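You operate a simulated robot arm through the tools that you are given. There is no shell and no other tool. Be economical: measure what you need, move in short steps, check, and stop when the job is done.

You run a simulated robot arm. Do the job below in one go: nothing can be reset, and whatever is moved stays where it is left.

JOB
Pack boxes Y-67 and Y-72 into the big yellow box and latch it.
Fine: both stand upright inside; shut the lid, then turn the catch on the post over it; the other boxes stay put. Set down upright: what you pick out.

It is judged by the outcome, as a careful person would: the job done as asked, and still so three seconds after it is handed in. It fails if anything else is knocked over, pushed out of place, dropped, spilled or broken. Lids that push on must go on centred and level and be pressed home; caps that screw on are set level and turned clockwise until they are tight.

ROBOT AND FRAMES
A 7-joint arm with a fingered hand on a trunk, on a base that drives. Base frame: it is fixed to the floor where the robot stands at the start and does not move with it; the origin is under the middle of the robot, x ahead of it, y to its left, z up; the surface under the hand at the start is at about z = 0.78. Readings come in m, rad, newtons and seconds.
With the tool pointing down near the work surface it reaches from about 0.1 to 0.62 m from the robot's upright axis, wherever it stands. Its first joint turns from -2.007 to 2.007 rad. Places, roughly: catch on the grey post [0.5, -0.3, 1]; lid of the big yellow box [0.6, -0.2, 0.9]; loan [0.6, -0.2, 0.8]. Payload 3.1 kg.
The tool frame sits at the grasp point between the pads (the TCP): z along the fingers, y along the line on which they close. The tips reach 0.022 m beyond it. Largest opening 0.112 m; the body of the gripper starts 0.06 m behind the TCP. The gripper is a hand of 3 fingers: y runs from the thumb to the fingers, the wrist lies at [0, 0, -0.218] in the tool frame, and closing takes about 1.5 s.
Orientation is told as [roll, pitch, yaw] about the base's x, y, z axes, in that order, counted from this pose: with the fingers straight down and closing along the base's y, the tool's x points along the base's -x, its y along +y and its z along -z.

CONTROLS
- The arm moves only by the tool move_arm. Its argument "commands" is a list of rows, each a list of 7 numbers: the turn, a rotation vector about the tool's x, y, z in rad, then the shift along the tool's x, y, z in cm, then the finger opening in cm, from 0 to 11.2. In form: [[wx, wy, wz, dx, dy, dz, grip], ...]. A call has 1 to 8 rows; each row shifts and turns the commanded pose from where the row before left it, along the tool's axes as they then stand. Each row takes 0.2 s and may step no farther than 0.05 m and 0.15 rad from the row before; otherwise, or with a gripper value out of range, the whole call is refused. A pose out of reach is approached as far as the arm can. The call stops where the force on the tool passes 50 N (or 10 N more than at its start, if that is more) or the arm is blocked; 0.2 s more then pass. Each finger travels about 0.108 m/s and halts on what it meets, pressing with about 34 N; the grip force reading is that of the motor and also rises with nothing between the fingers. The clock runs only during rows and for 0.2 s after the last one: add rows that do not move to give the fingers time. It gives the time, the measured TCP pose, the force on the tool (base axes), the opening and the grip force at its end, in the units of the frame above (readings bear some noise), with the torque about the TCP (base axes, N m) and any sound that the robot's microphone picked up.
- Cameras (640 x 400 px; columns grow to the right, rows downward): "scene" is now at [-0.0028, 0.1028, 1.6906]; the picture's right is [-0.67, -0.74, 0.00], its down [-0.57, 0.51, -0.65] and it looks along [0.48, -0.43, -0.76] (base axes); focal length 284 px, centre (320, 200). "wrist" rides on the gripper at [0.066, 0.003, -0.08] in the tool frame; the picture's right is [-0.05, 1.00, 0.00], its down [-0.77, -0.04, -0.64] and it looks along [-0.64, -0.03, 0.77] (tool axes); focal length 275 px, centre (320, 200). There is no depth. A picture from a camera that has moved, and an enlarged one, comes with that camera's place and axes in the base frame and with its lens.
- grab_frame(camera): a new picture of that camera. It takes no simulated time.
- lift_body(by): slides the trunk up (or, below 0, down) by that many m; the arm and the scene camera ride with it, the base frame stays. It gives what a move gives, with no picture.
- base_move(legs): drives the robot by 1 to 6 legs, each [ahead, left, turn to the left] in m, m and rad, along the robot's own axes; the way and the turn of a leg run together, so that a leg with both is an arc; at most 1.5 m and 3.142 rad a leg. The arm and the cameras ride along, it lands a little off, and it stops where it bumps. It gives what a move gives.
- hand_shape(shape): the hand has 3 fingers and takes this shape, open, in about a second: jaw (thumb against the fingers, like two jaws); tri (thumb and two fingers); tip (a fingertip pinch); poke (one finger out to press); point (the index stretched); flat (the hand flat); cup (the hand cupped); fist (a fist). The gripper value then closes the fingers along that shape, each until it touches; the sizes above hold for jaw. It gives what a move gives, with no picture.
- pan_tilt(pan, tilt): turns the head with the scene camera to pan (to the left, within 2.705 rad either way) and tilt (down, from -0.506 to 1.204), counted from straight ahead of the robot. It gives what a move gives.
- inspect(camera, box): a new picture of the part [left, top, right, bottom] of that camera's present view, enlarged. It takes no simulated time.
- finish_job(): hands the job in; it is judged then, once.

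Go step by step. Nothing tells you exact positions but the pictures and the camera data: compare them with the known pose of the tool, close in by small moves and look again before you grip or let go. The budget is 120 turns and 90 pictures, counting those below and the enlarged ones. Unless the task says otherwise, let go and move clear before handing in, and close with one line.

The tools are called after "Call:" as a command line: name --pt "numbers of a row" for each row, then --argument value for the rest, lists and objects as JSON in quotes. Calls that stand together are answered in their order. move_arm: Moves the arm, as the interface text tells. Its arguments: {"type":"object","properties":{"commands":{"type":"array"}},"required":["commands"]} The other tools are called the same way: lift_body (by) slides the trunk up or down; hand_shape (shape) gives the hand a shape; base_move (legs) drives the base; pan_tilt (pan, tilt) turns the head that bears the scene camera; grab_frame (camera) takes a picture; inspect (camera, box) takes an enlarged picture of a part of a camera's view; finish_job () hands the job in.

At the start:

```text
clock: 0.0
tool_pos: [0.3555, -0.0833, 1.2803]
orientation: [0.0, 0.001, 0.0]
contact_force: [0.0, 0.3, 0.0]
torque: [-0.01, 0.01, -0.01]
grip_width: 0.1118
gripper_force: 0.0
shape: jaw
trunk travel left (down, up): [-0.825, 0.165]
robot x, y, heading: [-0.0009, -0.0016, -0.002]
head pan, tilt: [-0.733, 0.869]
```

scene: 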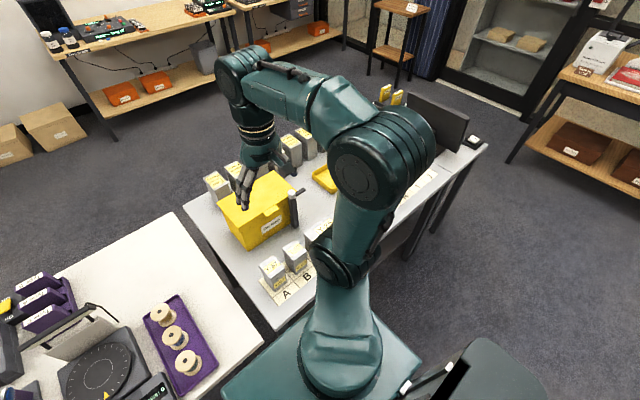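
wrist: 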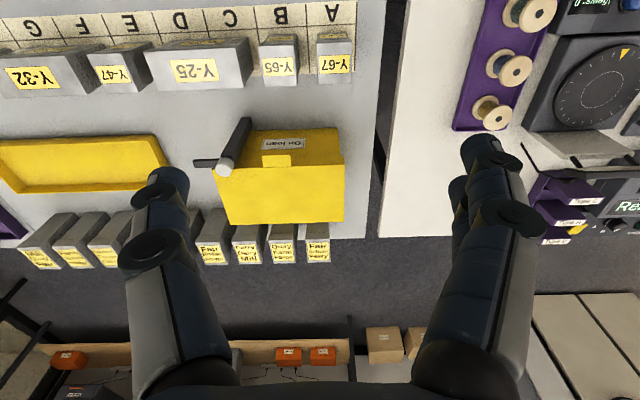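

I see the yellow box with a lid, a post with a catch, and a lettered row of grey boxes (Y-67 at A, others along the row). I'll look closer to find Y-72.

Call:
inspect --camera "wrist" --box '[0, 0, 380, 270]'

Call:
inspect --camera "scene" --box '[180, 80, 500, 320]'

```text
1.48 times, centred on (190, 135) of wrist
camera zoom: at [0.2886, -0.0797, 1.3612], right [0.05, 1.0, 0.0], down [0.77, -0.04, 0.64], along [0.64, -0.03, -0.77], focal length 408 px, centre (513, 296)
```

zoom: 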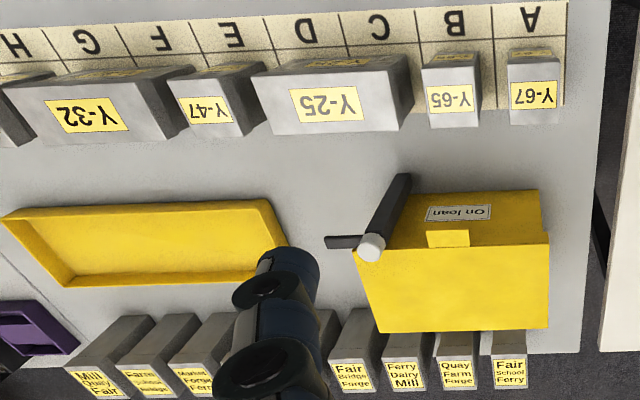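

```text
1.67 times, centred on (340, 200) of scene
camera zoom: at [-0.0028, 0.1028, 1.6906], right [-0.67, -0.74, 0.0], down [-0.57, 0.51, -0.65], along [0.48, -0.43, -0.76], focal length 474 px, centre (287, 200)
```

zoom: 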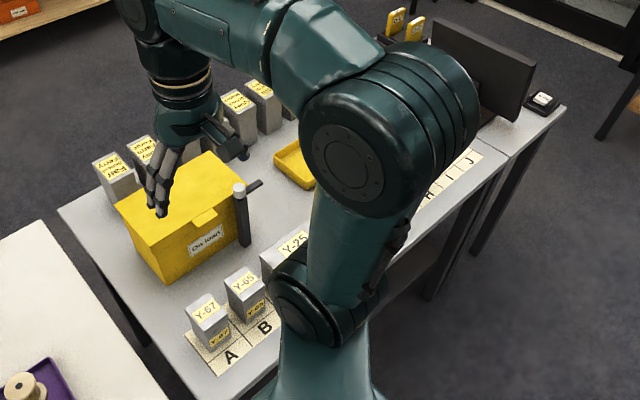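

Y-72 isn't visible yet; it is likely farther along the row to -y. I'll move the hand that way at height and look.

Call:
move_arm --pt "0 0 0 0 -5 0 11.2" --pt "0 0 0 0 -5 0 11.2" --pt "0 0 0 0 -5 0 11.2" --pt "0 0 0 0 -5 0 11.2" --pt "0 0 0 0 -5 0 11.2" --pt "0 0 0 0 -5 0 11.2" --pt "0 0 0 0 -5 0 11.2" --pt "0 0 0 0 0 0 11.2"

Call:
grab_frame --camera "wrist"

Call:
grab_frame --camera "scene"

```text
clock: 1.8
tool_pos: [0.3539, -0.4301, 1.2824]
orientation: [-0.002, 0.0, 0.0]
contact_force: [0.2, 0.0, 0.3]
torque: [-0.01, -0.01, 0.0]
grip_width: 0.1118
gripper_force: 0.1
shape: jaw
trunk travel left (down, up): [-0.825, 0.165]
robot x, y, heading: [-0.0016, 0.0016, -0.002]
head pan, tilt: [-0.733, 0.869]
```

```text
85 pictures are left
camera wrist: at [0.2874, -0.427, 1.3631], right [0.05, 1.0, 0.0], down [0.77, -0.04, 0.64], along [0.64, -0.03, -0.77], focal length 275 px, centre (320, 200)
```

wrist: 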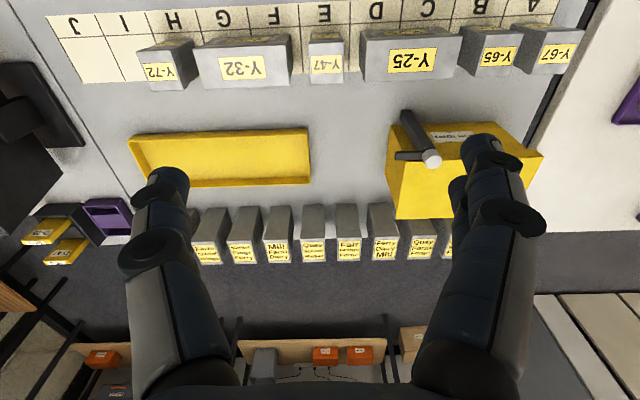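

```text
84 pictures are left
camera scene: at [-0.0037, 0.1045, 1.6905], right [-0.67, -0.74, 0.0], down [-0.57, 0.51, -0.65], along [0.48, -0.43, -0.76], focal length 284 px, centre (320, 200)
```

scene: 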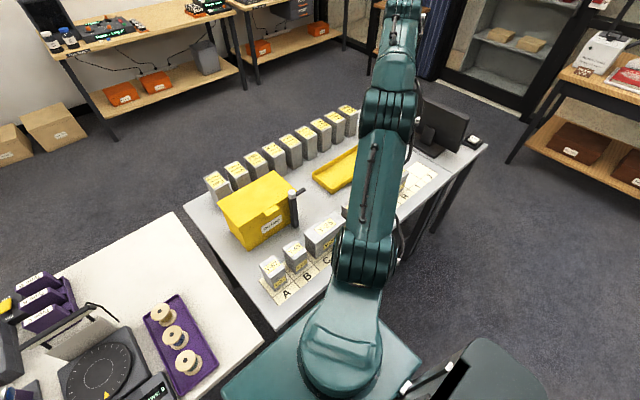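

Y-72 stands at H. Now I zoom in on the yellow box, post and Y-72 for measuring.

Call:
inspect --camera "wrist" --box '[360, 80, 560, 240]'

Call:
inspect --camera "wrist" --box '[100, 0, 320, 140]'

Call:
inspect --camera "scene" --box '[190, 150, 370, 310]'

```text
2.50 times, centred on (460, 160) of wrist
camera zoom: at [0.2874, -0.427, 1.3631], right [0.05, 1.0, 0.0], down [0.77, -0.04, 0.64], along [0.64, -0.03, -0.77], focal length 688 px, centre (-30, 300)
```

zoom: 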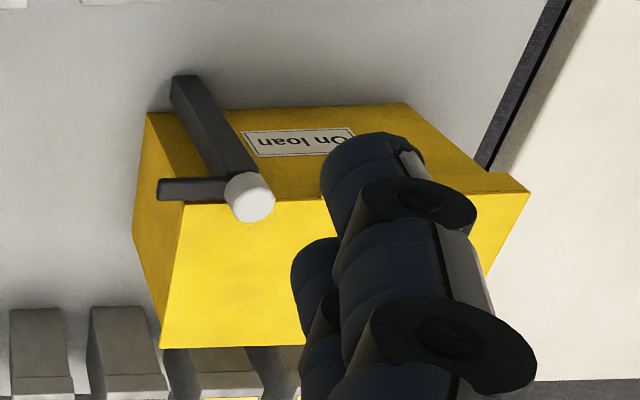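

```text
2.86 times, centred on (210, 70) of wrist
camera zoom: at [0.2874, -0.427, 1.3631], right [0.05, 1.0, 0.0], down [0.77, -0.04, 0.64], along [0.64, -0.03, -0.77], focal length 786 px, centre (634, 571)
```

zoom: 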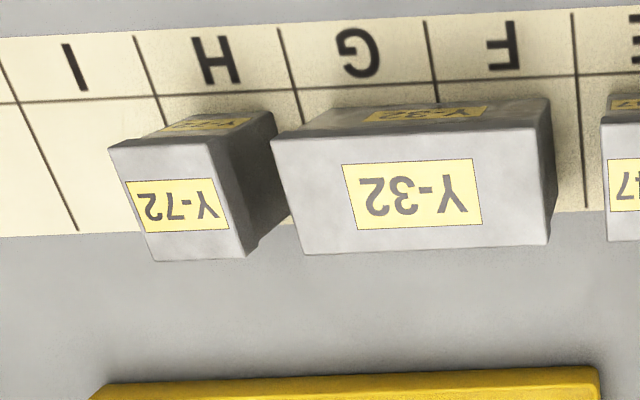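

```text
2.50 times, centred on (280, 230) of scene
camera zoom: at [-0.0037, 0.1045, 1.6905], right [-0.67, -0.74, 0.0], down [-0.57, 0.51, -0.65], along [0.48, -0.43, -0.76], focal length 711 px, centre (420, 125)
```

zoom: 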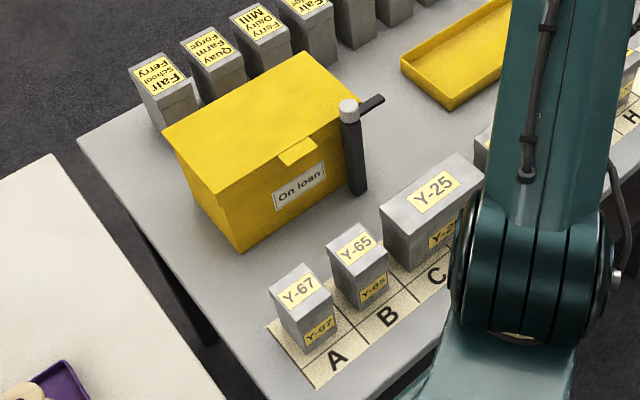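

The box spans about x 0.56–0.70, y -0.28…-0.04, lid top z≈0.937, lid hinged at the back with a tab at the front; the post stands at about (0.54,-0.25). I check how far the robot can drive toward the table.

Call:
pan_tilt --pan 0.0 --tilt 1.1

Call:
grab_frame --camera "scene"

```text
clock: 2.9
tool_pos: [0.3563, -0.4318, 1.2813]
orientation: [0.0, 0.0, -0.001]
contact_force: [1.3, 0.2, -0.4]
torque: [0.01, 0.01, -0.01]
grip_width: 0.1118
gripper_force: 0.0
shape: jaw
trunk travel left (down, up): [-0.825, 0.165]
robot x, y, heading: [-0.0002, 0.0015, 0.002]
head pan, tilt: [0.0, 1.1]
```

```text
80 pictures are left
camera scene: at [0.003, 0.1544, 1.6743], right [0.0, -1.0, 0.0], down [-0.89, 0.0, -0.45], along [0.45, 0.0, -0.89], focal length 284 px, centre (320, 200)
```

scene: 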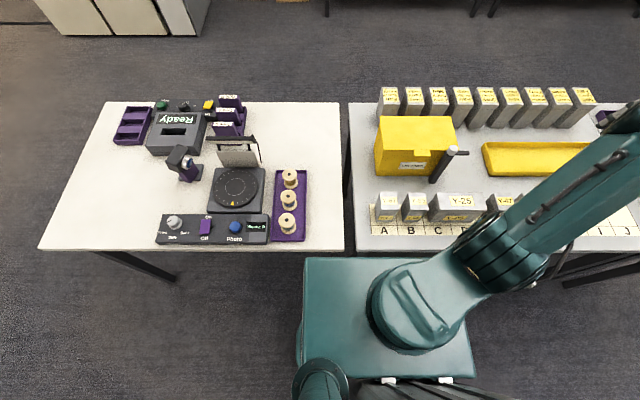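

The trunk seems to be some 10 cm short of the table edge. I'll drive to the right to stand opposite the yellow box and a little ahead.

Call:
base_move --legs '[[0, -0.2, 0], [0.05, 0, 0]]'

Call:
grab_frame --camera "scene"

```text
clock: 5.0
tool_pos: [0.4031, -0.6353, 1.2812]
orientation: [0.0, -0.001, -0.005]
contact_force: [0.1, 0.6, -0.2]
torque: [0.02, 0.02, 0.03]
grip_width: 0.1117
gripper_force: 0.0
shape: jaw
trunk travel left (down, up): [-0.825, 0.165]
robot x, y, heading: [0.0534, -0.2042, -0.006]
head pan, tilt: [0.0, 1.1]
```

```text
79 pictures are left
camera scene: at [0.0536, -0.0487, 1.6743], right [-0.01, -1.0, 0.0], down [-0.89, 0.0, -0.45], along [0.45, 0.0, -0.89], focal length 284 px, centre (320, 200)
```

scene: 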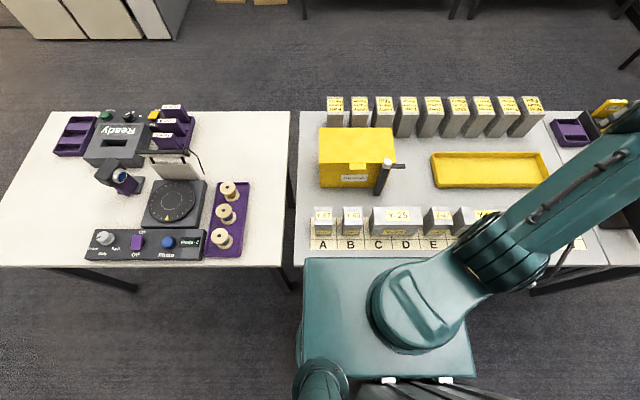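

No bump. Now I bring the hand opposite the lid tab, high up, then pitch the fingers forward.

Call:
move_arm --pt "0 0 0 0 5 0 11.2" --pt "0 0 0 0 5 0 11.2" --pt "0 0 0 0 5 0 11.2" --pt "0 0 0 0 5 0 11.2" --pt "0 0 0 0 5 0 11.2" --pt "0 0 0 0 5 0 11.2" --pt "0 0 0 0 5 0 11.2" --pt "0 0 0 0 5 0 11.2"

Call:
move_arm --pt "0 0 0 -4 3 0 6" --pt "0 0 0 -4 3.2 0 3" --pt "0 -0.15 0 0 0 0 0" --pt "0 -0.15 0 0 0 0 0" --pt "0 -0.15 0 0 0 0 0" --pt "0 -0.15 0 0 0 0 0" --pt "0 -0.15 0 0 0 0 0" --pt "0 -0.15 0 0 0 0 0"

Call:
grab_frame --camera "wrist"

Call:
inspect --camera "scene" --box '[290, 80, 470, 260]'

```text
clock: 6.8
tool_pos: [0.4046, -0.2326, 1.2803]
orientation: [-0.004, -0.001, -0.005]
contact_force: [0.1, 0.4, 0.0]
torque: [-0.04, 0.04, 0.01]
grip_width: 0.1118
gripper_force: 0.1
shape: jaw
trunk travel left (down, up): [-0.825, 0.165]
robot x, y, heading: [0.0476, -0.2028, -0.006]
head pan, tilt: [0.0, 1.1]
```

```text
refused: row 2 steps farther than a row can; nothing moved
```

```text
78 pictures are left
camera wrist: at [0.3379, -0.2285, 1.3618], right [0.05, 1.0, 0.0], down [0.77, -0.04, 0.64], along [0.63, -0.04, -0.77], focal length 275 px, centre (320, 200)
```

wrist: 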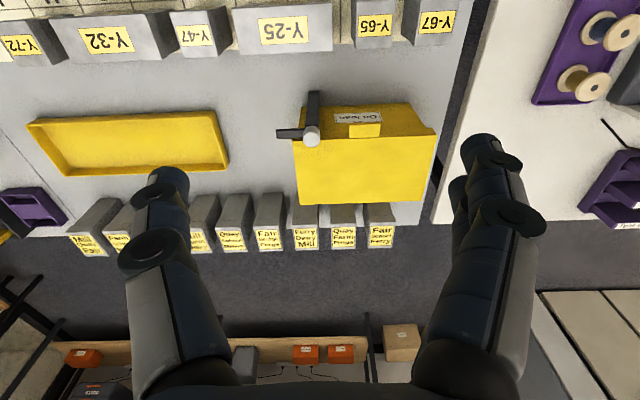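

```text
2.22 times, centred on (380, 170) of scene
camera zoom: at [0.0556, -0.0451, 1.674], right [-0.01, -1.0, 0.0], down [-0.89, 0.0, -0.45], along [0.45, 0.0, -0.89], focal length 632 px, centre (187, 267)
```

zoom: 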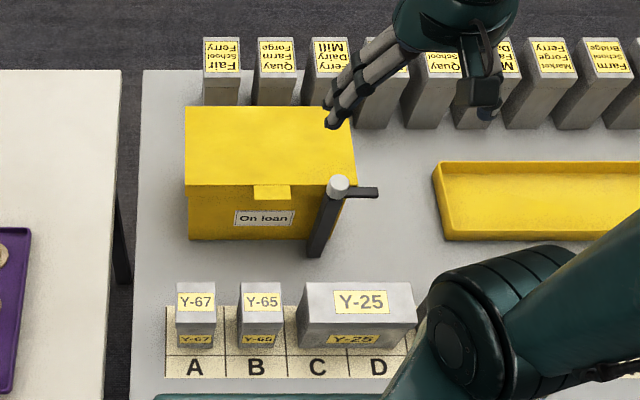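

The tab sits at about (0.54, -0.165, 0.925), roughly 5 cm wide. I now pitch the closed fingers forward, still high.

Call:
move_arm --pt "0 0 0 -3 3 0 6" --pt "0 0 0 -3 3.7 0 3" --pt "0 -0.15 0 0 0 0 0" --pt "0 -0.15 0 0 0 0 0" --pt "0 -0.15 0 0 0 0 0" --pt "0 -0.15 0 0 0 0 0" --pt "0 -0.15 0 0 0 0 0" --pt "0 -0.15 0 0 0 0 0"

Call:
move_arm --pt "0 -0.147 0 0 0 0 0" --pt "0 0 0 4.3 0 -2.5 0" --pt "0 0 0 4.3 0 -2.5 0" --pt "0 0 0 4.3 0 -2.5 0"

Call:
grab_frame --camera "wrist"

Call:
grab_frame --camera "scene"

```text
clock: 8.6
tool_pos: [0.4632, -0.1702, 1.2811]
orientation: [0.0, -0.901, -0.003]
contact_force: [0.3, -0.7, 0.2]
torque: [-0.02, 0.0, -0.02]
grip_width: 0.0
gripper_force: 33.9
shape: jaw
trunk travel left (down, up): [-0.825, 0.165]
robot x, y, heading: [0.0493, -0.2024, -0.002]
head pan, tilt: [0.0, 1.1]
```

```text
clock: 9.6
tool_pos: [0.3992, -0.1301, 1.2325]
orientation: [-0.008, -1.046, -0.001]
contact_force: [0.0, 0.4, 0.5]
torque: [0.0, 0.01, 0.01]
grip_width: 0.0
gripper_force: 34.1
shape: jaw
out of reach, approached as far as the arm can: row 3, 4
trunk travel left (down, up): [-0.825, 0.165]
robot x, y, heading: [0.0467, -0.2035, -0.005]
head pan, tilt: [0.0, 1.1]
```

```text
76 pictures are left
camera wrist: at [0.2963, -0.1256, 1.2168], right [0.03, 1.0, 0.04], down [-0.16, -0.03, 0.99], along [0.99, -0.04, 0.16], focal length 275 px, centre (320, 200)
```

wrist: 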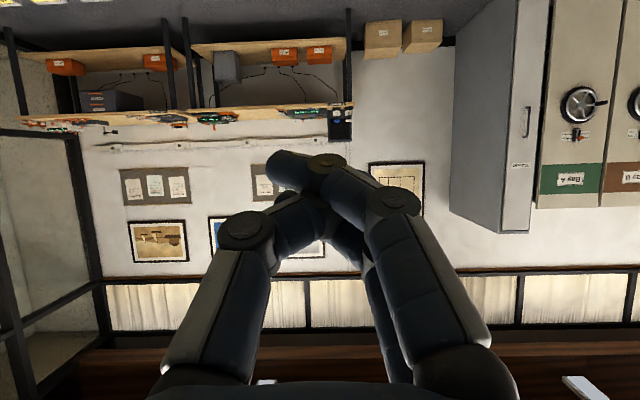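

```text
75 pictures are left
camera scene: at [0.0565, -0.0449, 1.674], right [-0.01, -1.0, 0.0], down [-0.89, 0.0, -0.45], along [0.45, 0.0, -0.89], focal length 284 px, centre (320, 200)
```

scene: 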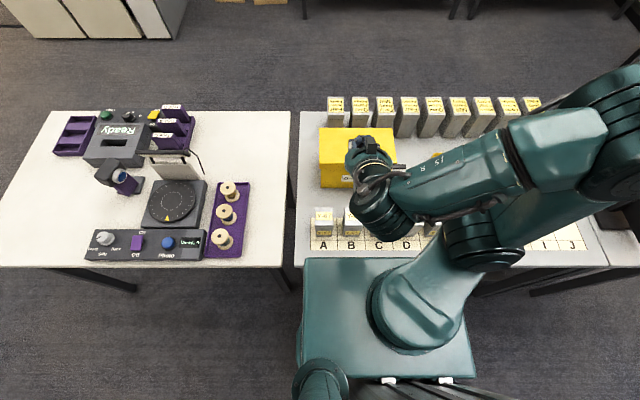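

My shift pulled the hand back too near the robot; I go forward again and re-check.

Call:
move_arm --pt "0 0 0 -2.4 0 4.2 0" --pt "0 0 0 -2.4 0 4.2 0" --pt "0 0 0 -2.4 0 4.2 0"

```text
clock: 10.4
tool_pos: [0.5434, -0.1328, 1.2323]
orientation: [-0.006, -1.045, 0.0]
contact_force: [-0.3, -0.4, -0.4]
torque: [-0.01, -0.01, 0.02]
grip_width: 0.0
gripper_force: 34.0
shape: jaw
trunk travel left (down, up): [-0.825, 0.165]
robot x, y, heading: [0.0483, -0.1982, -0.006]
head pan, tilt: [0.0, 1.1]
```

Call:
move_arm --pt "0 0 0 3.57 -0.8 0.33 0" --pt "0 0 0 3.57 -0.8 0.33 0" --pt "0 0 0 3.57 -0.8 0.33 0" --pt "0 0 0 3.57 -0.8 0.33 0"

Call:
grab_frame --camera "scene"

Call:
grab_frame --camera "wrist"

```text
clock: 11.4
tool_pos: [0.4831, -0.166, 1.1025]
orientation: [0.001, -1.049, -0.005]
contact_force: [1.2, 0.0, 1.0]
torque: [0.01, -0.02, 0.0]
grip_width: 0.0
gripper_force: 34.0
shape: jaw
trunk travel left (down, up): [-0.825, 0.165]
robot x, y, heading: [0.048, -0.2015, -0.003]
head pan, tilt: [0.0, 1.1]
```

```text
74 pictures are left
camera scene: at [0.0541, -0.0479, 1.6743], right [-0.01, -1.0, 0.0], down [-0.89, 0.0, -0.45], along [0.45, 0.0, -0.89], focal length 284 px, centre (320, 200)
```

scene: 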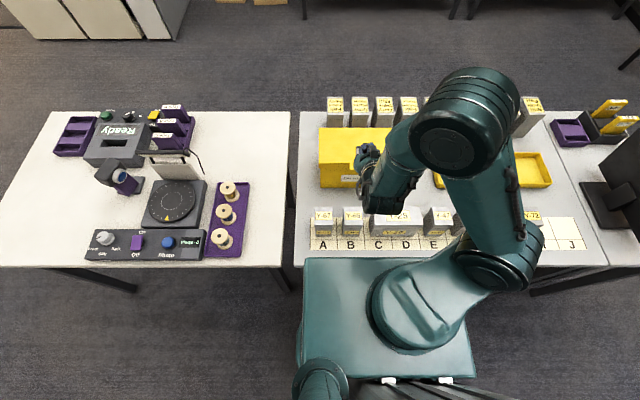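

```text
73 pictures are left
camera wrist: at [0.3799, -0.1619, 1.0857], right [0.03, 1.0, 0.04], down [-0.16, -0.03, 0.99], along [0.99, -0.03, 0.16], focal length 275 px, centre (320, 200)
```

wrist: 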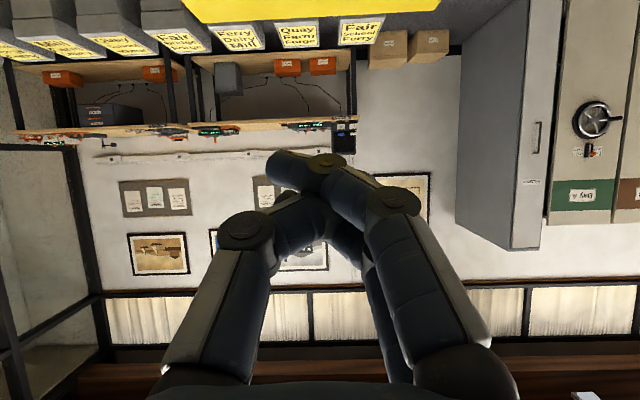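

Elbow is up and clear. I reduce the pitch slightly for clearance over the row boxes, and lower the hand in front of the tab.

Call:
move_arm --pt "0 0.11 0 0 0 0 0" --pt "0 0.11 0 0 0 0 0" --pt "0 0 0 2.94 0 2.7 0" --pt "0 0 0 2.94 0 2.7 0" --pt "0 0 0 2.94 0 2.7 0" --pt "0 0 0 2.94 0 2.7 0" --pt "0 0 0 2.2 0 2.0 0"

Call:
pan_tilt --pan -0.25 --tilt 0.95

Call:
grab_frame --camera "scene"

Call:
grab_frame --camera "wrist"

```text
clock: 13.0
tool_pos: [0.4816, -0.1629, 0.9105]
orientation: [0.0, -0.828, -0.004]
contact_force: [0.2, 0.1, -0.9]
torque: [0.01, 0.01, -0.02]
grip_width: 0.0
gripper_force: 34.7
shape: jaw
trunk travel left (down, up): [-0.825, 0.165]
robot x, y, heading: [0.0489, -0.2035, -0.006]
head pan, tilt: [0.0, 1.1]
```

```text
clock: 13.8
tool_pos: [0.4821, -0.1614, 0.9127]
orientation: [-0.002, -0.827, -0.004]
contact_force: [0.2, 0.7, 0.4]
torque: [0.02, -0.02, 0.0]
grip_width: 0.0003
gripper_force: 33.9
shape: jaw
trunk travel left (down, up): [-0.825, 0.165]
robot x, y, heading: [0.0502, -0.2049, -0.008]
head pan, tilt: [-0.25, 0.949]
```

```text
72 pictures are left
camera scene: at [0.061, -0.0663, 1.6845], right [-0.25, -0.97, 0.0], down [-0.79, 0.2, -0.58], along [0.56, -0.15, -0.81], focal length 284 px, centre (320, 200)
```

scene: 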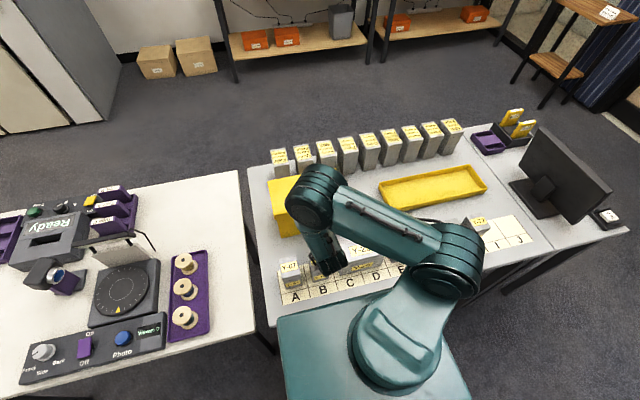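

```text
71 pictures are left
camera wrist: at [0.3775, -0.1583, 0.9184], right [0.04, 1.0, 0.03], down [0.05, -0.04, 1.0], along [1.0, -0.04, -0.06], focal length 275 px, centre (320, 200)
```

wrist: 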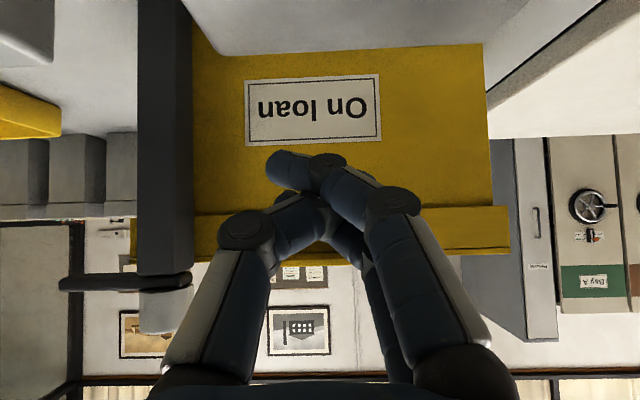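

The lid skirt spans z≈0.912–0.94. I open the fingers briefly to see the tab.

Call:
move_arm --pt "0 0 0 0 0 0 9" --pt "0 0 0 0 0 0 9" --pt "0 0 0 0 0 0 9" --pt "0 0 0 0 0 0 9"

Call:
inspect --camera "wrist" --box '[120, 40, 520, 300]'

```text
clock: 14.8
tool_pos: [0.4823, -0.1628, 0.9125]
orientation: [0.0, -0.828, -0.003]
contact_force: [0.4, 0.5, -0.1]
torque: [0.0, 0.0, -0.02]
grip_width: 0.0897
gripper_force: 0.1
shape: jaw
trunk travel left (down, up): [-0.825, 0.165]
robot x, y, heading: [0.054, -0.2022, -0.012]
head pan, tilt: [-0.25, 0.949]
```

```text
1.54 times, centred on (320, 170) of wrist
camera zoom: at [0.3775, -0.1583, 0.9183], right [0.04, 1.0, 0.03], down [0.05, -0.04, 1.0], along [1.0, -0.04, -0.06], focal length 424 px, centre (320, 246)
```

zoom: 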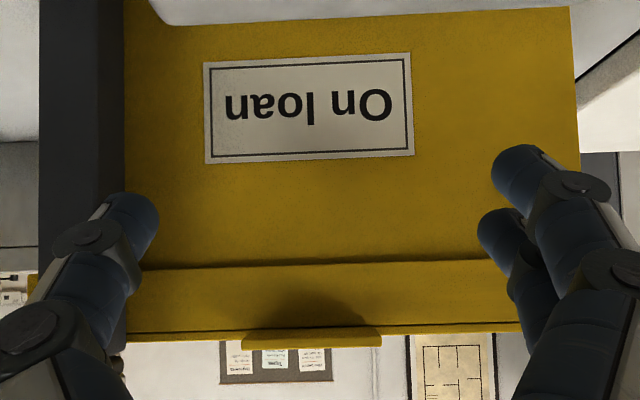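

The tab is a thin plate at z≈0.94, y≈-0.168, sticking out to x≈0.538. I narrow the fingers, and slide the tips under it.

Call:
move_arm --pt "0 0 0 0 -0.5 0 1.5" --pt "0 0 0 0 0 0 1.5" --pt "0 0 0 0 0 0 1.5" --pt "0 0 0 0 0 0 1.5" --pt "0 0 0 -1.4 0 1.5 1.5" --pt "0 0 0 -1.4 0 1.5 1.5"

Call:
grab_frame --camera "wrist"

```text
clock: 16.2
tool_pos: [0.5231, -0.1704, 0.9117]
orientation: [-0.002, -0.826, -0.005]
contact_force: [-0.8, -0.3, 0.2]
torque: [-0.03, -0.04, 0.02]
grip_width: 0.0156
gripper_force: 0.0
shape: jaw
trunk travel left (down, up): [-0.825, 0.165]
robot x, y, heading: [0.0465, -0.2025, -0.005]
head pan, tilt: [-0.25, 0.949]
```

```text
69 pictures are left
camera wrist: at [0.4194, -0.1656, 0.9188], right [0.04, 1.0, 0.03], down [0.05, -0.04, 1.0], along [1.0, -0.03, -0.06], focal length 275 px, centre (320, 200)
```

wrist: 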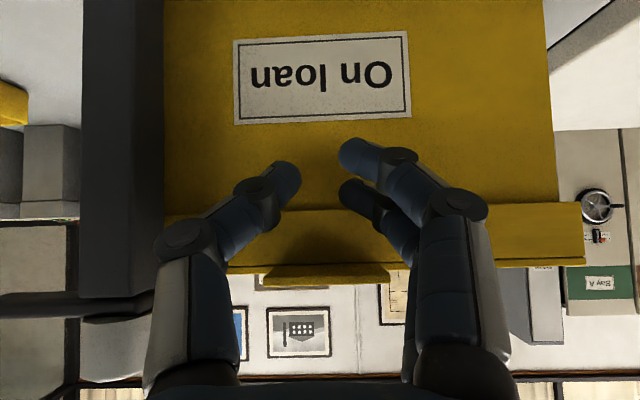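

Tips sit just below the tab. I nudge forward slightly and lift slowly.

Call:
move_arm --pt "0 0 0 -0.54 0.2 0.59 1.5" --pt "0 0 0 -0.74 0 -0.68 1.5" --pt "0 0 0 -0.74 0 -0.68 1.5" --pt "0 0 0 -0.74 0 -0.68 1.5" --pt "0 0 0 -0.74 0 -0.68 1.5"

Call:
grab_frame --camera "wrist"

```text
clock: 17.4
tool_pos: [0.5302, -0.1671, 0.9541]
orientation: [-0.002, -0.828, -0.005]
contact_force: [-0.9, 0.4, 0.5]
torque: [0.0, 0.04, -0.02]
grip_width: 0.0154
gripper_force: 0.0
shape: jaw
trunk travel left (down, up): [-0.825, 0.165]
robot x, y, heading: [0.0512, -0.2053, -0.004]
head pan, tilt: [-0.25, 0.949]
```

```text
68 pictures are left
camera wrist: at [0.426, -0.1629, 0.9598], right [0.04, 1.0, 0.03], down [0.05, -0.04, 1.0], along [1.0, -0.04, -0.05], focal length 275 px, centre (320, 200)
```

wrist: 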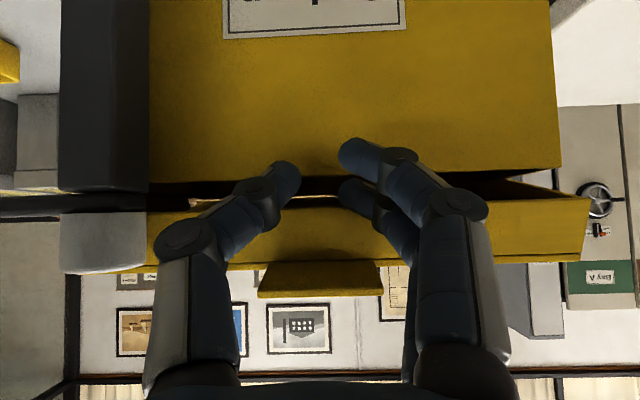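

The lid is lifting nicely. I follow its arc upward and forward.

Call:
move_arm --pt "0 0 0 -2.22 0 -0.615 1.5" --pt "0 0 0 -2.22 0 -0.615 1.5" --pt "0 0 0 -1.95 0 -0.025 1.5" --pt "0 0 0 -1.95 0 -0.025 1.5" --pt "0 0 0 -1.745 0 0.57 1.5"

Call:
grab_frame --camera "wrist"

```text
clock: 18.6
tool_pos: [0.5947, -0.1688, 1.0319]
orientation: [-0.003, -0.825, -0.005]
contact_force: [-0.4, -0.6, -0.3]
torque: [-0.04, -0.03, 0.02]
grip_width: 0.0156
gripper_force: 0.0
shape: jaw
trunk travel left (down, up): [-0.825, 0.165]
robot x, y, heading: [0.052, -0.2051, -0.008]
head pan, tilt: [-0.25, 0.949]
```

```text
67 pictures are left
camera wrist: at [0.4906, -0.1637, 1.0387], right [0.04, 1.0, 0.03], down [0.05, -0.04, 1.0], along [1.0, -0.04, -0.06], focal length 275 px, centre (320, 200)
```

wrist: 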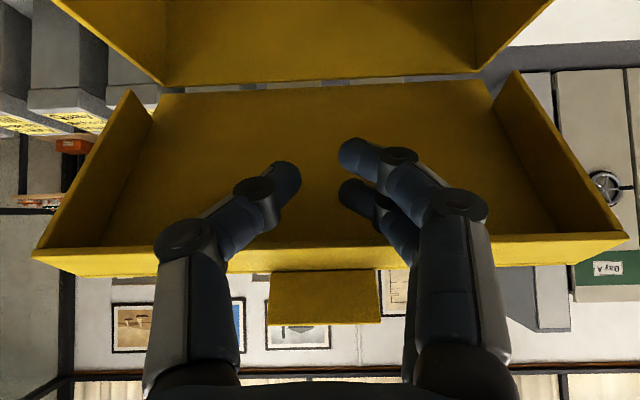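

Call:
move_arm --pt "0 0 0 -1.745 0 0.57 1.5" --pt "0 0 0 -1.587 0 0.986 1.5" --pt "0 0 0 -1.587 0 0.986 1.5" --pt "0 0 0 -1.28 0 1.54 1.5"

Call:
grab_frame --camera "wrist"

Call:
grab_frame --camera "scene"

```text
clock: 19.6
tool_pos: [0.6675, -0.168, 1.0483]
orientation: [-0.002, -0.825, -0.003]
contact_force: [0.0, -1.0, 0.0]
torque: [-0.01, -0.03, 0.0]
grip_width: 0.0151
gripper_force: 0.0
shape: jaw
trunk travel left (down, up): [-0.825, 0.165]
robot x, y, heading: [0.0518, -0.2064, -0.004]
head pan, tilt: [-0.25, 0.949]
```

```text
66 pictures are left
camera wrist: at [0.5624, -0.1637, 1.0559], right [0.04, 1.0, 0.03], down [0.06, -0.04, 1.0], along [1.0, -0.03, -0.06], focal length 275 px, centre (320, 200)
```

wrist: 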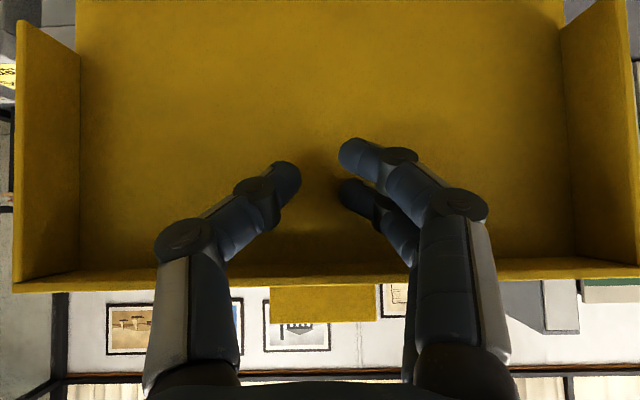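

```text
65 pictures are left
camera scene: at [0.0624, -0.0663, 1.6845], right [-0.25, -0.97, 0.0], down [-0.79, 0.2, -0.58], along [0.56, -0.15, -0.81], focal length 284 px, centre (320, 200)
```

scene: 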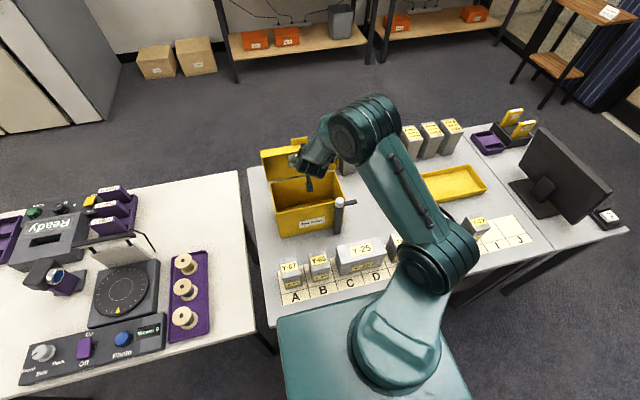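

The lid is near vertical. I keep pushing it gently past vertical.

Call:
move_arm --pt "0 0 0 -0.81 0 0.88 1.5" --pt "0 0 0 -0.81 0 0.88 1.5" --pt "0 0 0 -0.81 0 0.88 1.5"

Call:
grab_frame --camera "wrist"

Call:
inspect --camera "scene" --box '[240, 90, 380, 250]'

```text
clock: 20.4
tool_pos: [0.6974, -0.1666, 1.0522]
orientation: [-0.003, -0.827, -0.001]
contact_force: [-19.0, 2.5, 0.4]
torque: [-0.01, 0.09, 0.23]
grip_width: 0.0165
gripper_force: 0.0
shape: jaw
trunk travel left (down, up): [-0.825, 0.165]
robot x, y, heading: [0.0468, -0.2026, -0.008]
head pan, tilt: [-0.25, 0.949]
```

```text
64 pictures are left
camera wrist: at [0.5925, -0.1621, 1.0577], right [0.03, 1.0, 0.03], down [0.05, -0.03, 1.0], along [1.0, -0.03, -0.06], focal length 275 px, centre (320, 200)
```

wrist: 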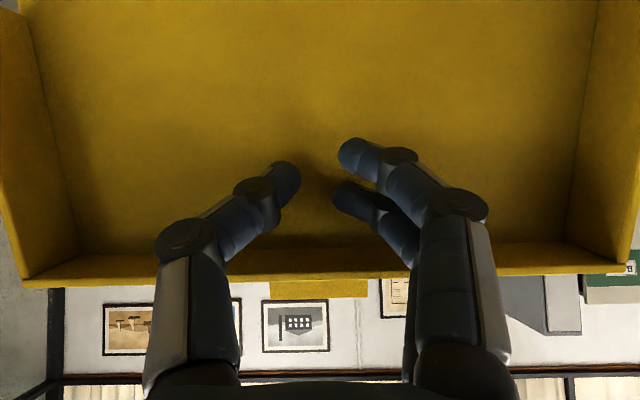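

```text
2.50 times, centred on (310, 170) of scene
camera zoom: at [0.0541, -0.0652, 1.6845], right [-0.25, -0.97, 0.0], down [-0.78, 0.2, -0.59], along [0.57, -0.15, -0.81], focal length 711 px, centre (345, 275)
```

zoom: 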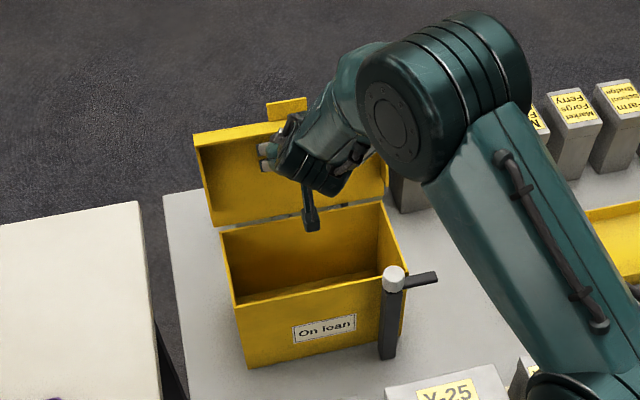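

The lid met its stop (19 N). I back off and see whether it stays open.

Call:
move_arm --pt "0 0 0 0.7 0 -0.74 1.5" --pt "0 0 0 1.35 0 -1.47 1.5" --pt "0 0 0 3.2 0 -3.5 1.5" --pt "0 0 0 3.2 0 -3.5 1.5" --pt "0 0 0 -3.2 0 -2.9 1.5" --pt "0 0 0 -3.2 0 -2.9 1.5"

Call:
grab_frame --camera "wrist"

Call:
inspect --camera "scene" --box '[230, 90, 390, 250]'

```text
clock: 21.8
tool_pos: [0.5782, -0.1698, 1.1363]
orientation: [-0.002, -0.826, -0.002]
contact_force: [0.0, -0.3, 0.4]
torque: [-0.03, 0.0, 0.01]
grip_width: 0.0152
gripper_force: 0.0
shape: jaw
trunk travel left (down, up): [-0.825, 0.165]
robot x, y, heading: [0.0508, -0.2026, -0.004]
head pan, tilt: [-0.25, 0.949]
```

```text
62 pictures are left
camera wrist: at [0.4748, -0.1655, 1.1426], right [0.04, 1.0, 0.03], down [0.05, -0.04, 1.0], along [1.0, -0.03, -0.06], focal length 275 px, centre (320, 200)
```

wrist: 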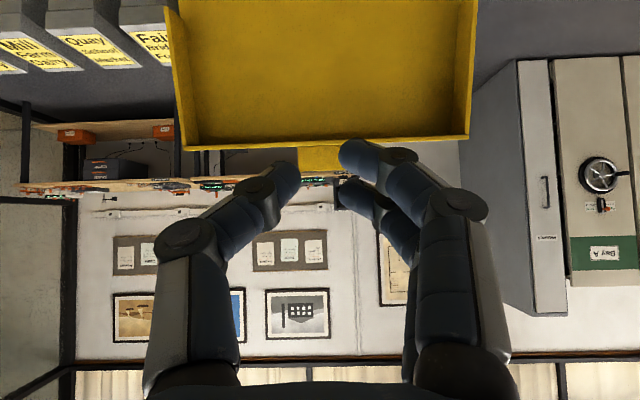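

```text
2.50 times, centred on (310, 170) of scene
camera zoom: at [0.0604, -0.0665, 1.6845], right [-0.25, -0.97, 0.0], down [-0.79, 0.2, -0.58], along [0.56, -0.15, -0.81], focal length 711 px, centre (345, 275)
```

zoom: 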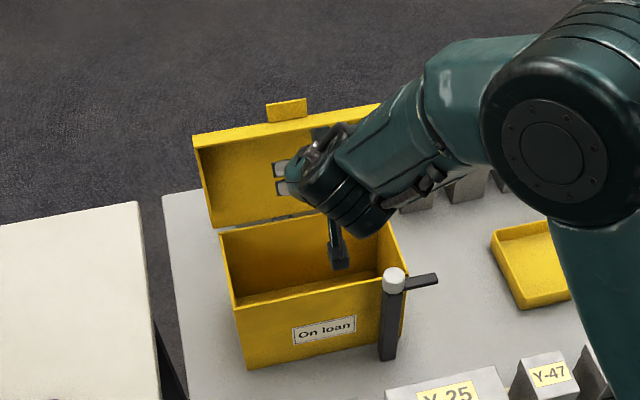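

The lid stays open and the box looks empty. Now I turn the hand upright and go above Y-67.

Call:
move_arm --pt "0 0.138 0 1.4 0 -1.5 4" --pt "0 0.138 0 1.4 0 -1.5 6" --pt "0 0.138 0 2 0 -1 8" --pt "0 0.138 0 2 0 -1 8" --pt "0 0.138 0 2 0 0 8" --pt "0 0.138 0 3 2 0 8" --pt "0 0 0 2 4 0 8" --pt "0 0 0 0 2 0 8"

Call:
grab_frame --camera "wrist"

Call:
grab_frame --camera "scene"

```text
clock: 23.6
tool_pos: [0.4261, -0.0844, 1.1284]
orientation: [-0.001, 0.005, -0.005]
contact_force: [-0.7, 0.5, 0.3]
torque: [-0.01, 0.01, -0.02]
grip_width: 0.0795
gripper_force: 0.1
shape: jaw
trunk travel left (down, up): [-0.825, 0.165]
robot x, y, heading: [0.0495, -0.2018, -0.002]
head pan, tilt: [-0.25, 0.949]
```

```text
60 pictures are left
camera wrist: at [0.3586, -0.0805, 1.2094], right [0.05, 1.0, 0.0], down [0.77, -0.04, 0.63], along [0.63, -0.03, -0.77], focal length 275 px, centre (320, 200)
```

wrist: 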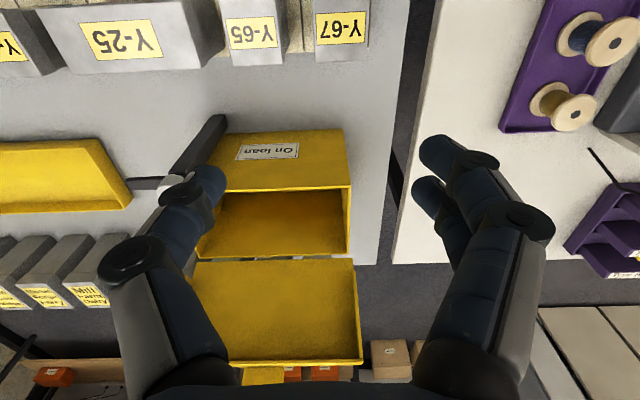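

```text
59 pictures are left
camera scene: at [0.0619, -0.0661, 1.6845], right [-0.25, -0.97, 0.0], down [-0.79, 0.2, -0.58], along [0.56, -0.15, -0.81], focal length 284 px, centre (320, 200)
```

scene: 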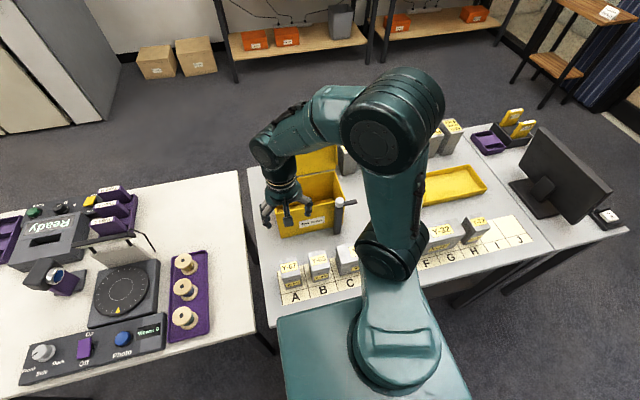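

Call:
move_arm --pt "0 0 0 4 1 0 8" --pt "0 0 0 4 1 0 8" --pt "0 0 0 2 0 0 8"

Call:
inspect --camera "wrist" --box '[200, 0, 440, 150]'

```text
clock: 24.4
tool_pos: [0.3244, -0.0671, 1.1266]
orientation: [-0.002, 0.001, -0.004]
contact_force: [0.5, 0.4, -0.7]
torque: [0.0, 0.02, 0.01]
grip_width: 0.0795
gripper_force: 0.0
shape: jaw
trunk travel left (down, up): [-0.825, 0.165]
robot x, y, heading: [0.0505, -0.2068, -0.005]
head pan, tilt: [-0.25, 0.949]
```

```text
2.67 times, centred on (320, 75) of wrist
camera zoom: at [0.2573, -0.0636, 1.2089], right [0.05, 1.0, 0.0], down [0.77, -0.04, 0.63], along [0.63, -0.03, -0.77], focal length 734 px, centre (320, 533)
```

zoom: 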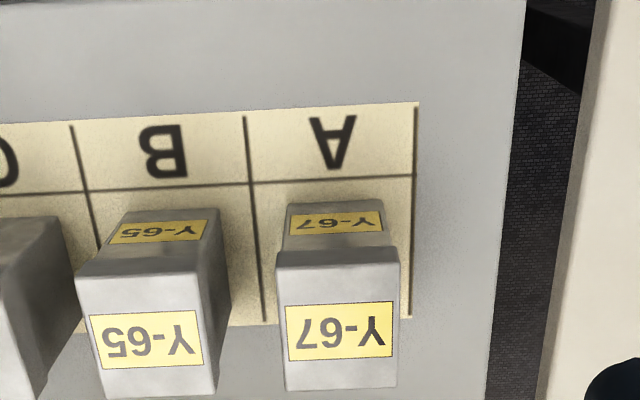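

Y-67: centre ≈(0.404,-0.061), top z≈0.868, about 5.6 cm wide. I move above it and partly descend with the fingers at 7.6 cm.

Call:
move_arm --pt "0 0 0 -4 0.6 0 7.6" --pt "0 0 0 -4 0 0 7.6" --pt "0 0 0 0 0 4.5 7.6" --pt "0 0 0 0 0 4.5 7.6" --pt "0 0 0 0 0 4.5 7.6" --pt "0 0 0 0 0 4.5 7.6" --pt "0 0 0 0 0 3 7.6"

Call:
grab_frame --camera "wrist"

Call:
inspect --camera "scene" --box '[230, 150, 390, 310]'

```text
clock: 26.0
tool_pos: [0.4046, -0.0611, 0.9163]
orientation: [-0.001, 0.002, -0.005]
contact_force: [0.2, 0.1, 0.4]
torque: [0.01, -0.01, 0.04]
grip_width: 0.0763
gripper_force: 0.1
shape: jaw
trunk travel left (down, up): [-0.825, 0.165]
robot x, y, heading: [0.0514, -0.201, -0.003]
head pan, tilt: [-0.25, 0.949]
```

```text
57 pictures are left
camera wrist: at [0.3386, -0.0571, 0.9978], right [0.05, 1.0, 0.0], down [0.77, -0.04, 0.63], along [0.63, -0.03, -0.77], focal length 275 px, centre (320, 200)
```

wrist: 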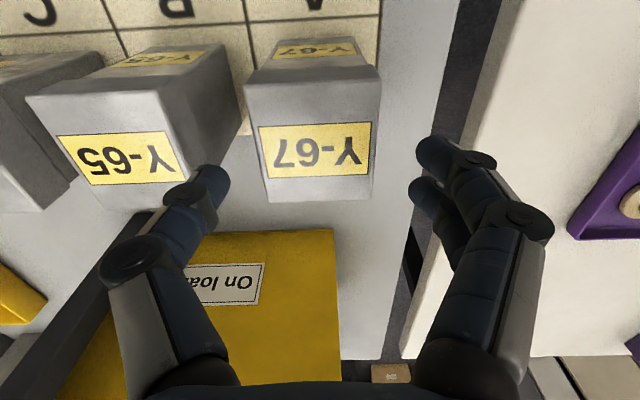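

```text
2.50 times, centred on (310, 230) of scene
camera zoom: at [0.0617, -0.066, 1.6845], right [-0.25, -0.97, 0.0], down [-0.79, 0.2, -0.58], along [0.56, -0.15, -0.81], focal length 711 px, centre (345, 125)
```

zoom: 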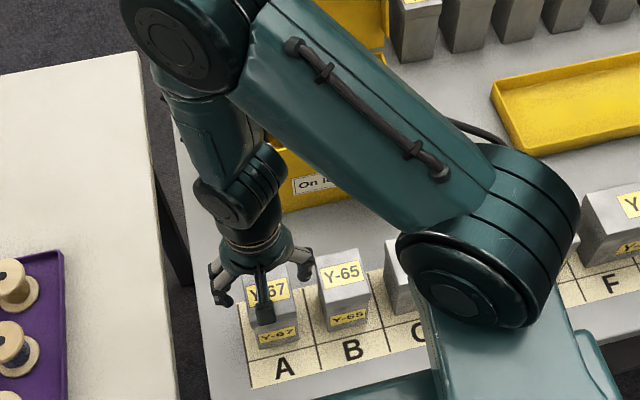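

Well centred. I descend to z≈0.852 and close.

Call:
move_arm --pt "0 0 0 0 0 3 7.6" --pt "0 0 0 0 0 2 7.6" --pt "0 0 0 0 0 1.4 7.6"

Call:
grab_frame --camera "wrist"

```text
clock: 26.8
tool_pos: [0.4042, -0.0626, 0.8535]
orientation: [-0.002, 0.002, -0.004]
contact_force: [-0.4, 1.1, -0.7]
torque: [0.01, -0.02, -0.01]
grip_width: 0.0763
gripper_force: 0.1
shape: jaw
trunk travel left (down, up): [-0.825, 0.165]
robot x, y, heading: [0.0477, -0.2034, -0.006]
head pan, tilt: [-0.25, 0.949]
```

```text
55 pictures are left
camera wrist: at [0.3381, -0.0577, 0.9351], right [0.05, 1.0, 0.0], down [0.77, -0.04, 0.63], along [0.63, -0.03, -0.77], focal length 275 px, centre (320, 200)
```

wrist: 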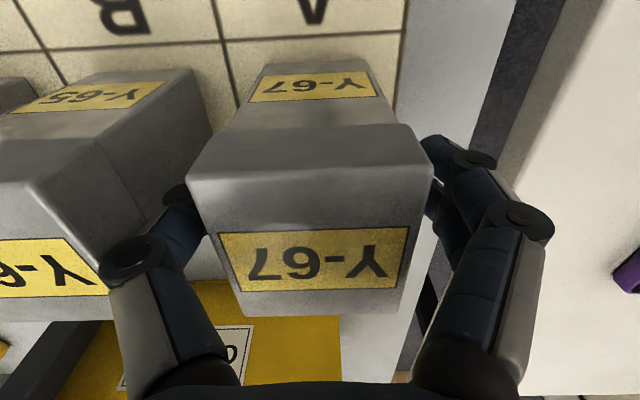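

Call:
move_arm --pt "0 0 0 0 0 0 5" --pt "0 0 0 0 0 0 4" --pt "0 0 0 0 0 0 4" --pt "0 0 0 0 0 0 4" --pt "0 0 0 0 0 0 4"

Call:
move_arm --pt "0 0 0 0 0 -1 4" --pt "0 0 0 0 0 -2 4" --pt "0 0 0 0 0 -3 4"

Call:
grab_frame --camera "wrist"

```text
clock: 28.0
tool_pos: [0.4042, -0.0618, 0.8542]
orientation: [-0.002, 0.001, -0.006]
contact_force: [0.0, -0.4, -0.5]
torque: [0.0, 0.02, 0.01]
grip_width: 0.0463
gripper_force: 34.1
shape: jaw
trunk travel left (down, up): [-0.825, 0.165]
robot x, y, heading: [0.0508, -0.2016, -0.007]
head pan, tilt: [-0.25, 0.949]
```

```text
clock: 28.8
tool_pos: [0.4025, -0.0619, 0.9165]
orientation: [0.0, 0.003, -0.005]
contact_force: [-0.3, 0.0, -1.8]
torque: [-0.03, 0.0, 0.03]
grip_width: 0.046
gripper_force: 34.0
shape: jaw
trunk travel left (down, up): [-0.825, 0.165]
robot x, y, heading: [0.0514, -0.2048, -0.008]
head pan, tilt: [-0.25, 0.949]
```

```text
54 pictures are left
camera wrist: at [0.3365, -0.0574, 0.9976], right [0.05, 1.0, 0.0], down [0.77, -0.04, 0.63], along [0.63, -0.03, -0.77], focal length 275 px, centre (320, 200)
```

wrist: 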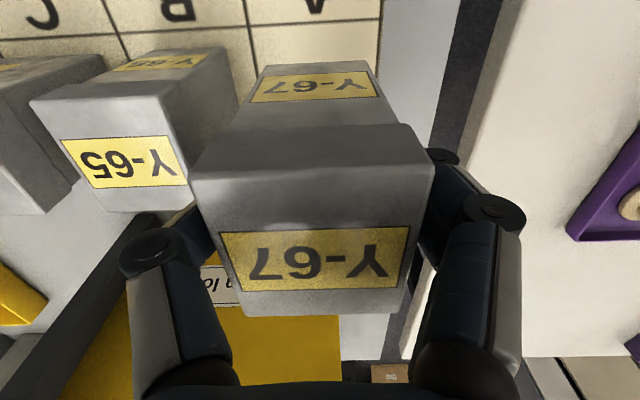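

Y-67 is held. I lift it well above the rim and carry it over the yellow box.

Call:
move_arm --pt "0 0 0 0 0 -4.9 4" --pt "0 0 0 0 0 -4.9 4" --pt "0 0 0 0 0 -4.5 4" --pt "0 0 0 -4.5 -1.5 0 4" --pt "0 0 0 -4.5 -1.5 0 4" --pt "0 0 0 -4.5 -1.5 0 4" --pt "0 0 0 -4.5 -1 0 4" --pt "0 0 0 0 0 0 4"

Call:
grab_frame --camera "wrist"

Call:
inspect --camera "scene" --box '[230, 90, 390, 250]'

```text
clock: 30.6
tool_pos: [0.5808, -0.1159, 1.0607]
orientation: [-0.001, 0.002, -0.006]
contact_force: [-0.4, -0.5, -2.7]
torque: [-0.01, -0.06, -0.01]
grip_width: 0.0458
gripper_force: 34.1
shape: jaw
trunk travel left (down, up): [-0.825, 0.165]
robot x, y, heading: [0.0518, -0.2046, -0.006]
head pan, tilt: [-0.25, 0.949]
```

```text
53 pictures are left
camera wrist: at [0.5143, -0.1119, 1.1416], right [0.05, 1.0, 0.0], down [0.77, -0.04, 0.63], along [0.63, -0.03, -0.77], focal length 275 px, centre (320, 200)
```

wrist: 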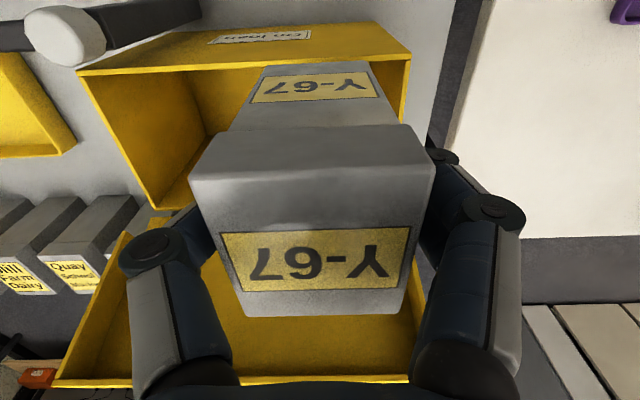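

```text
2.50 times, centred on (310, 170) of scene
camera zoom: at [0.0598, -0.0663, 1.6845], right [-0.25, -0.97, 0.0], down [-0.79, 0.2, -0.58], along [0.56, -0.15, -0.81], focal length 711 px, centre (345, 275)
```

zoom: 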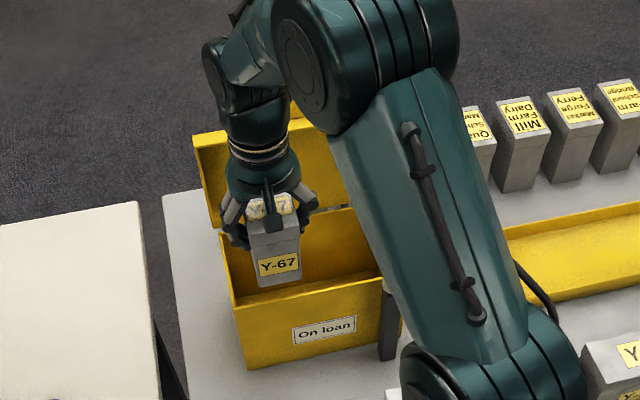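

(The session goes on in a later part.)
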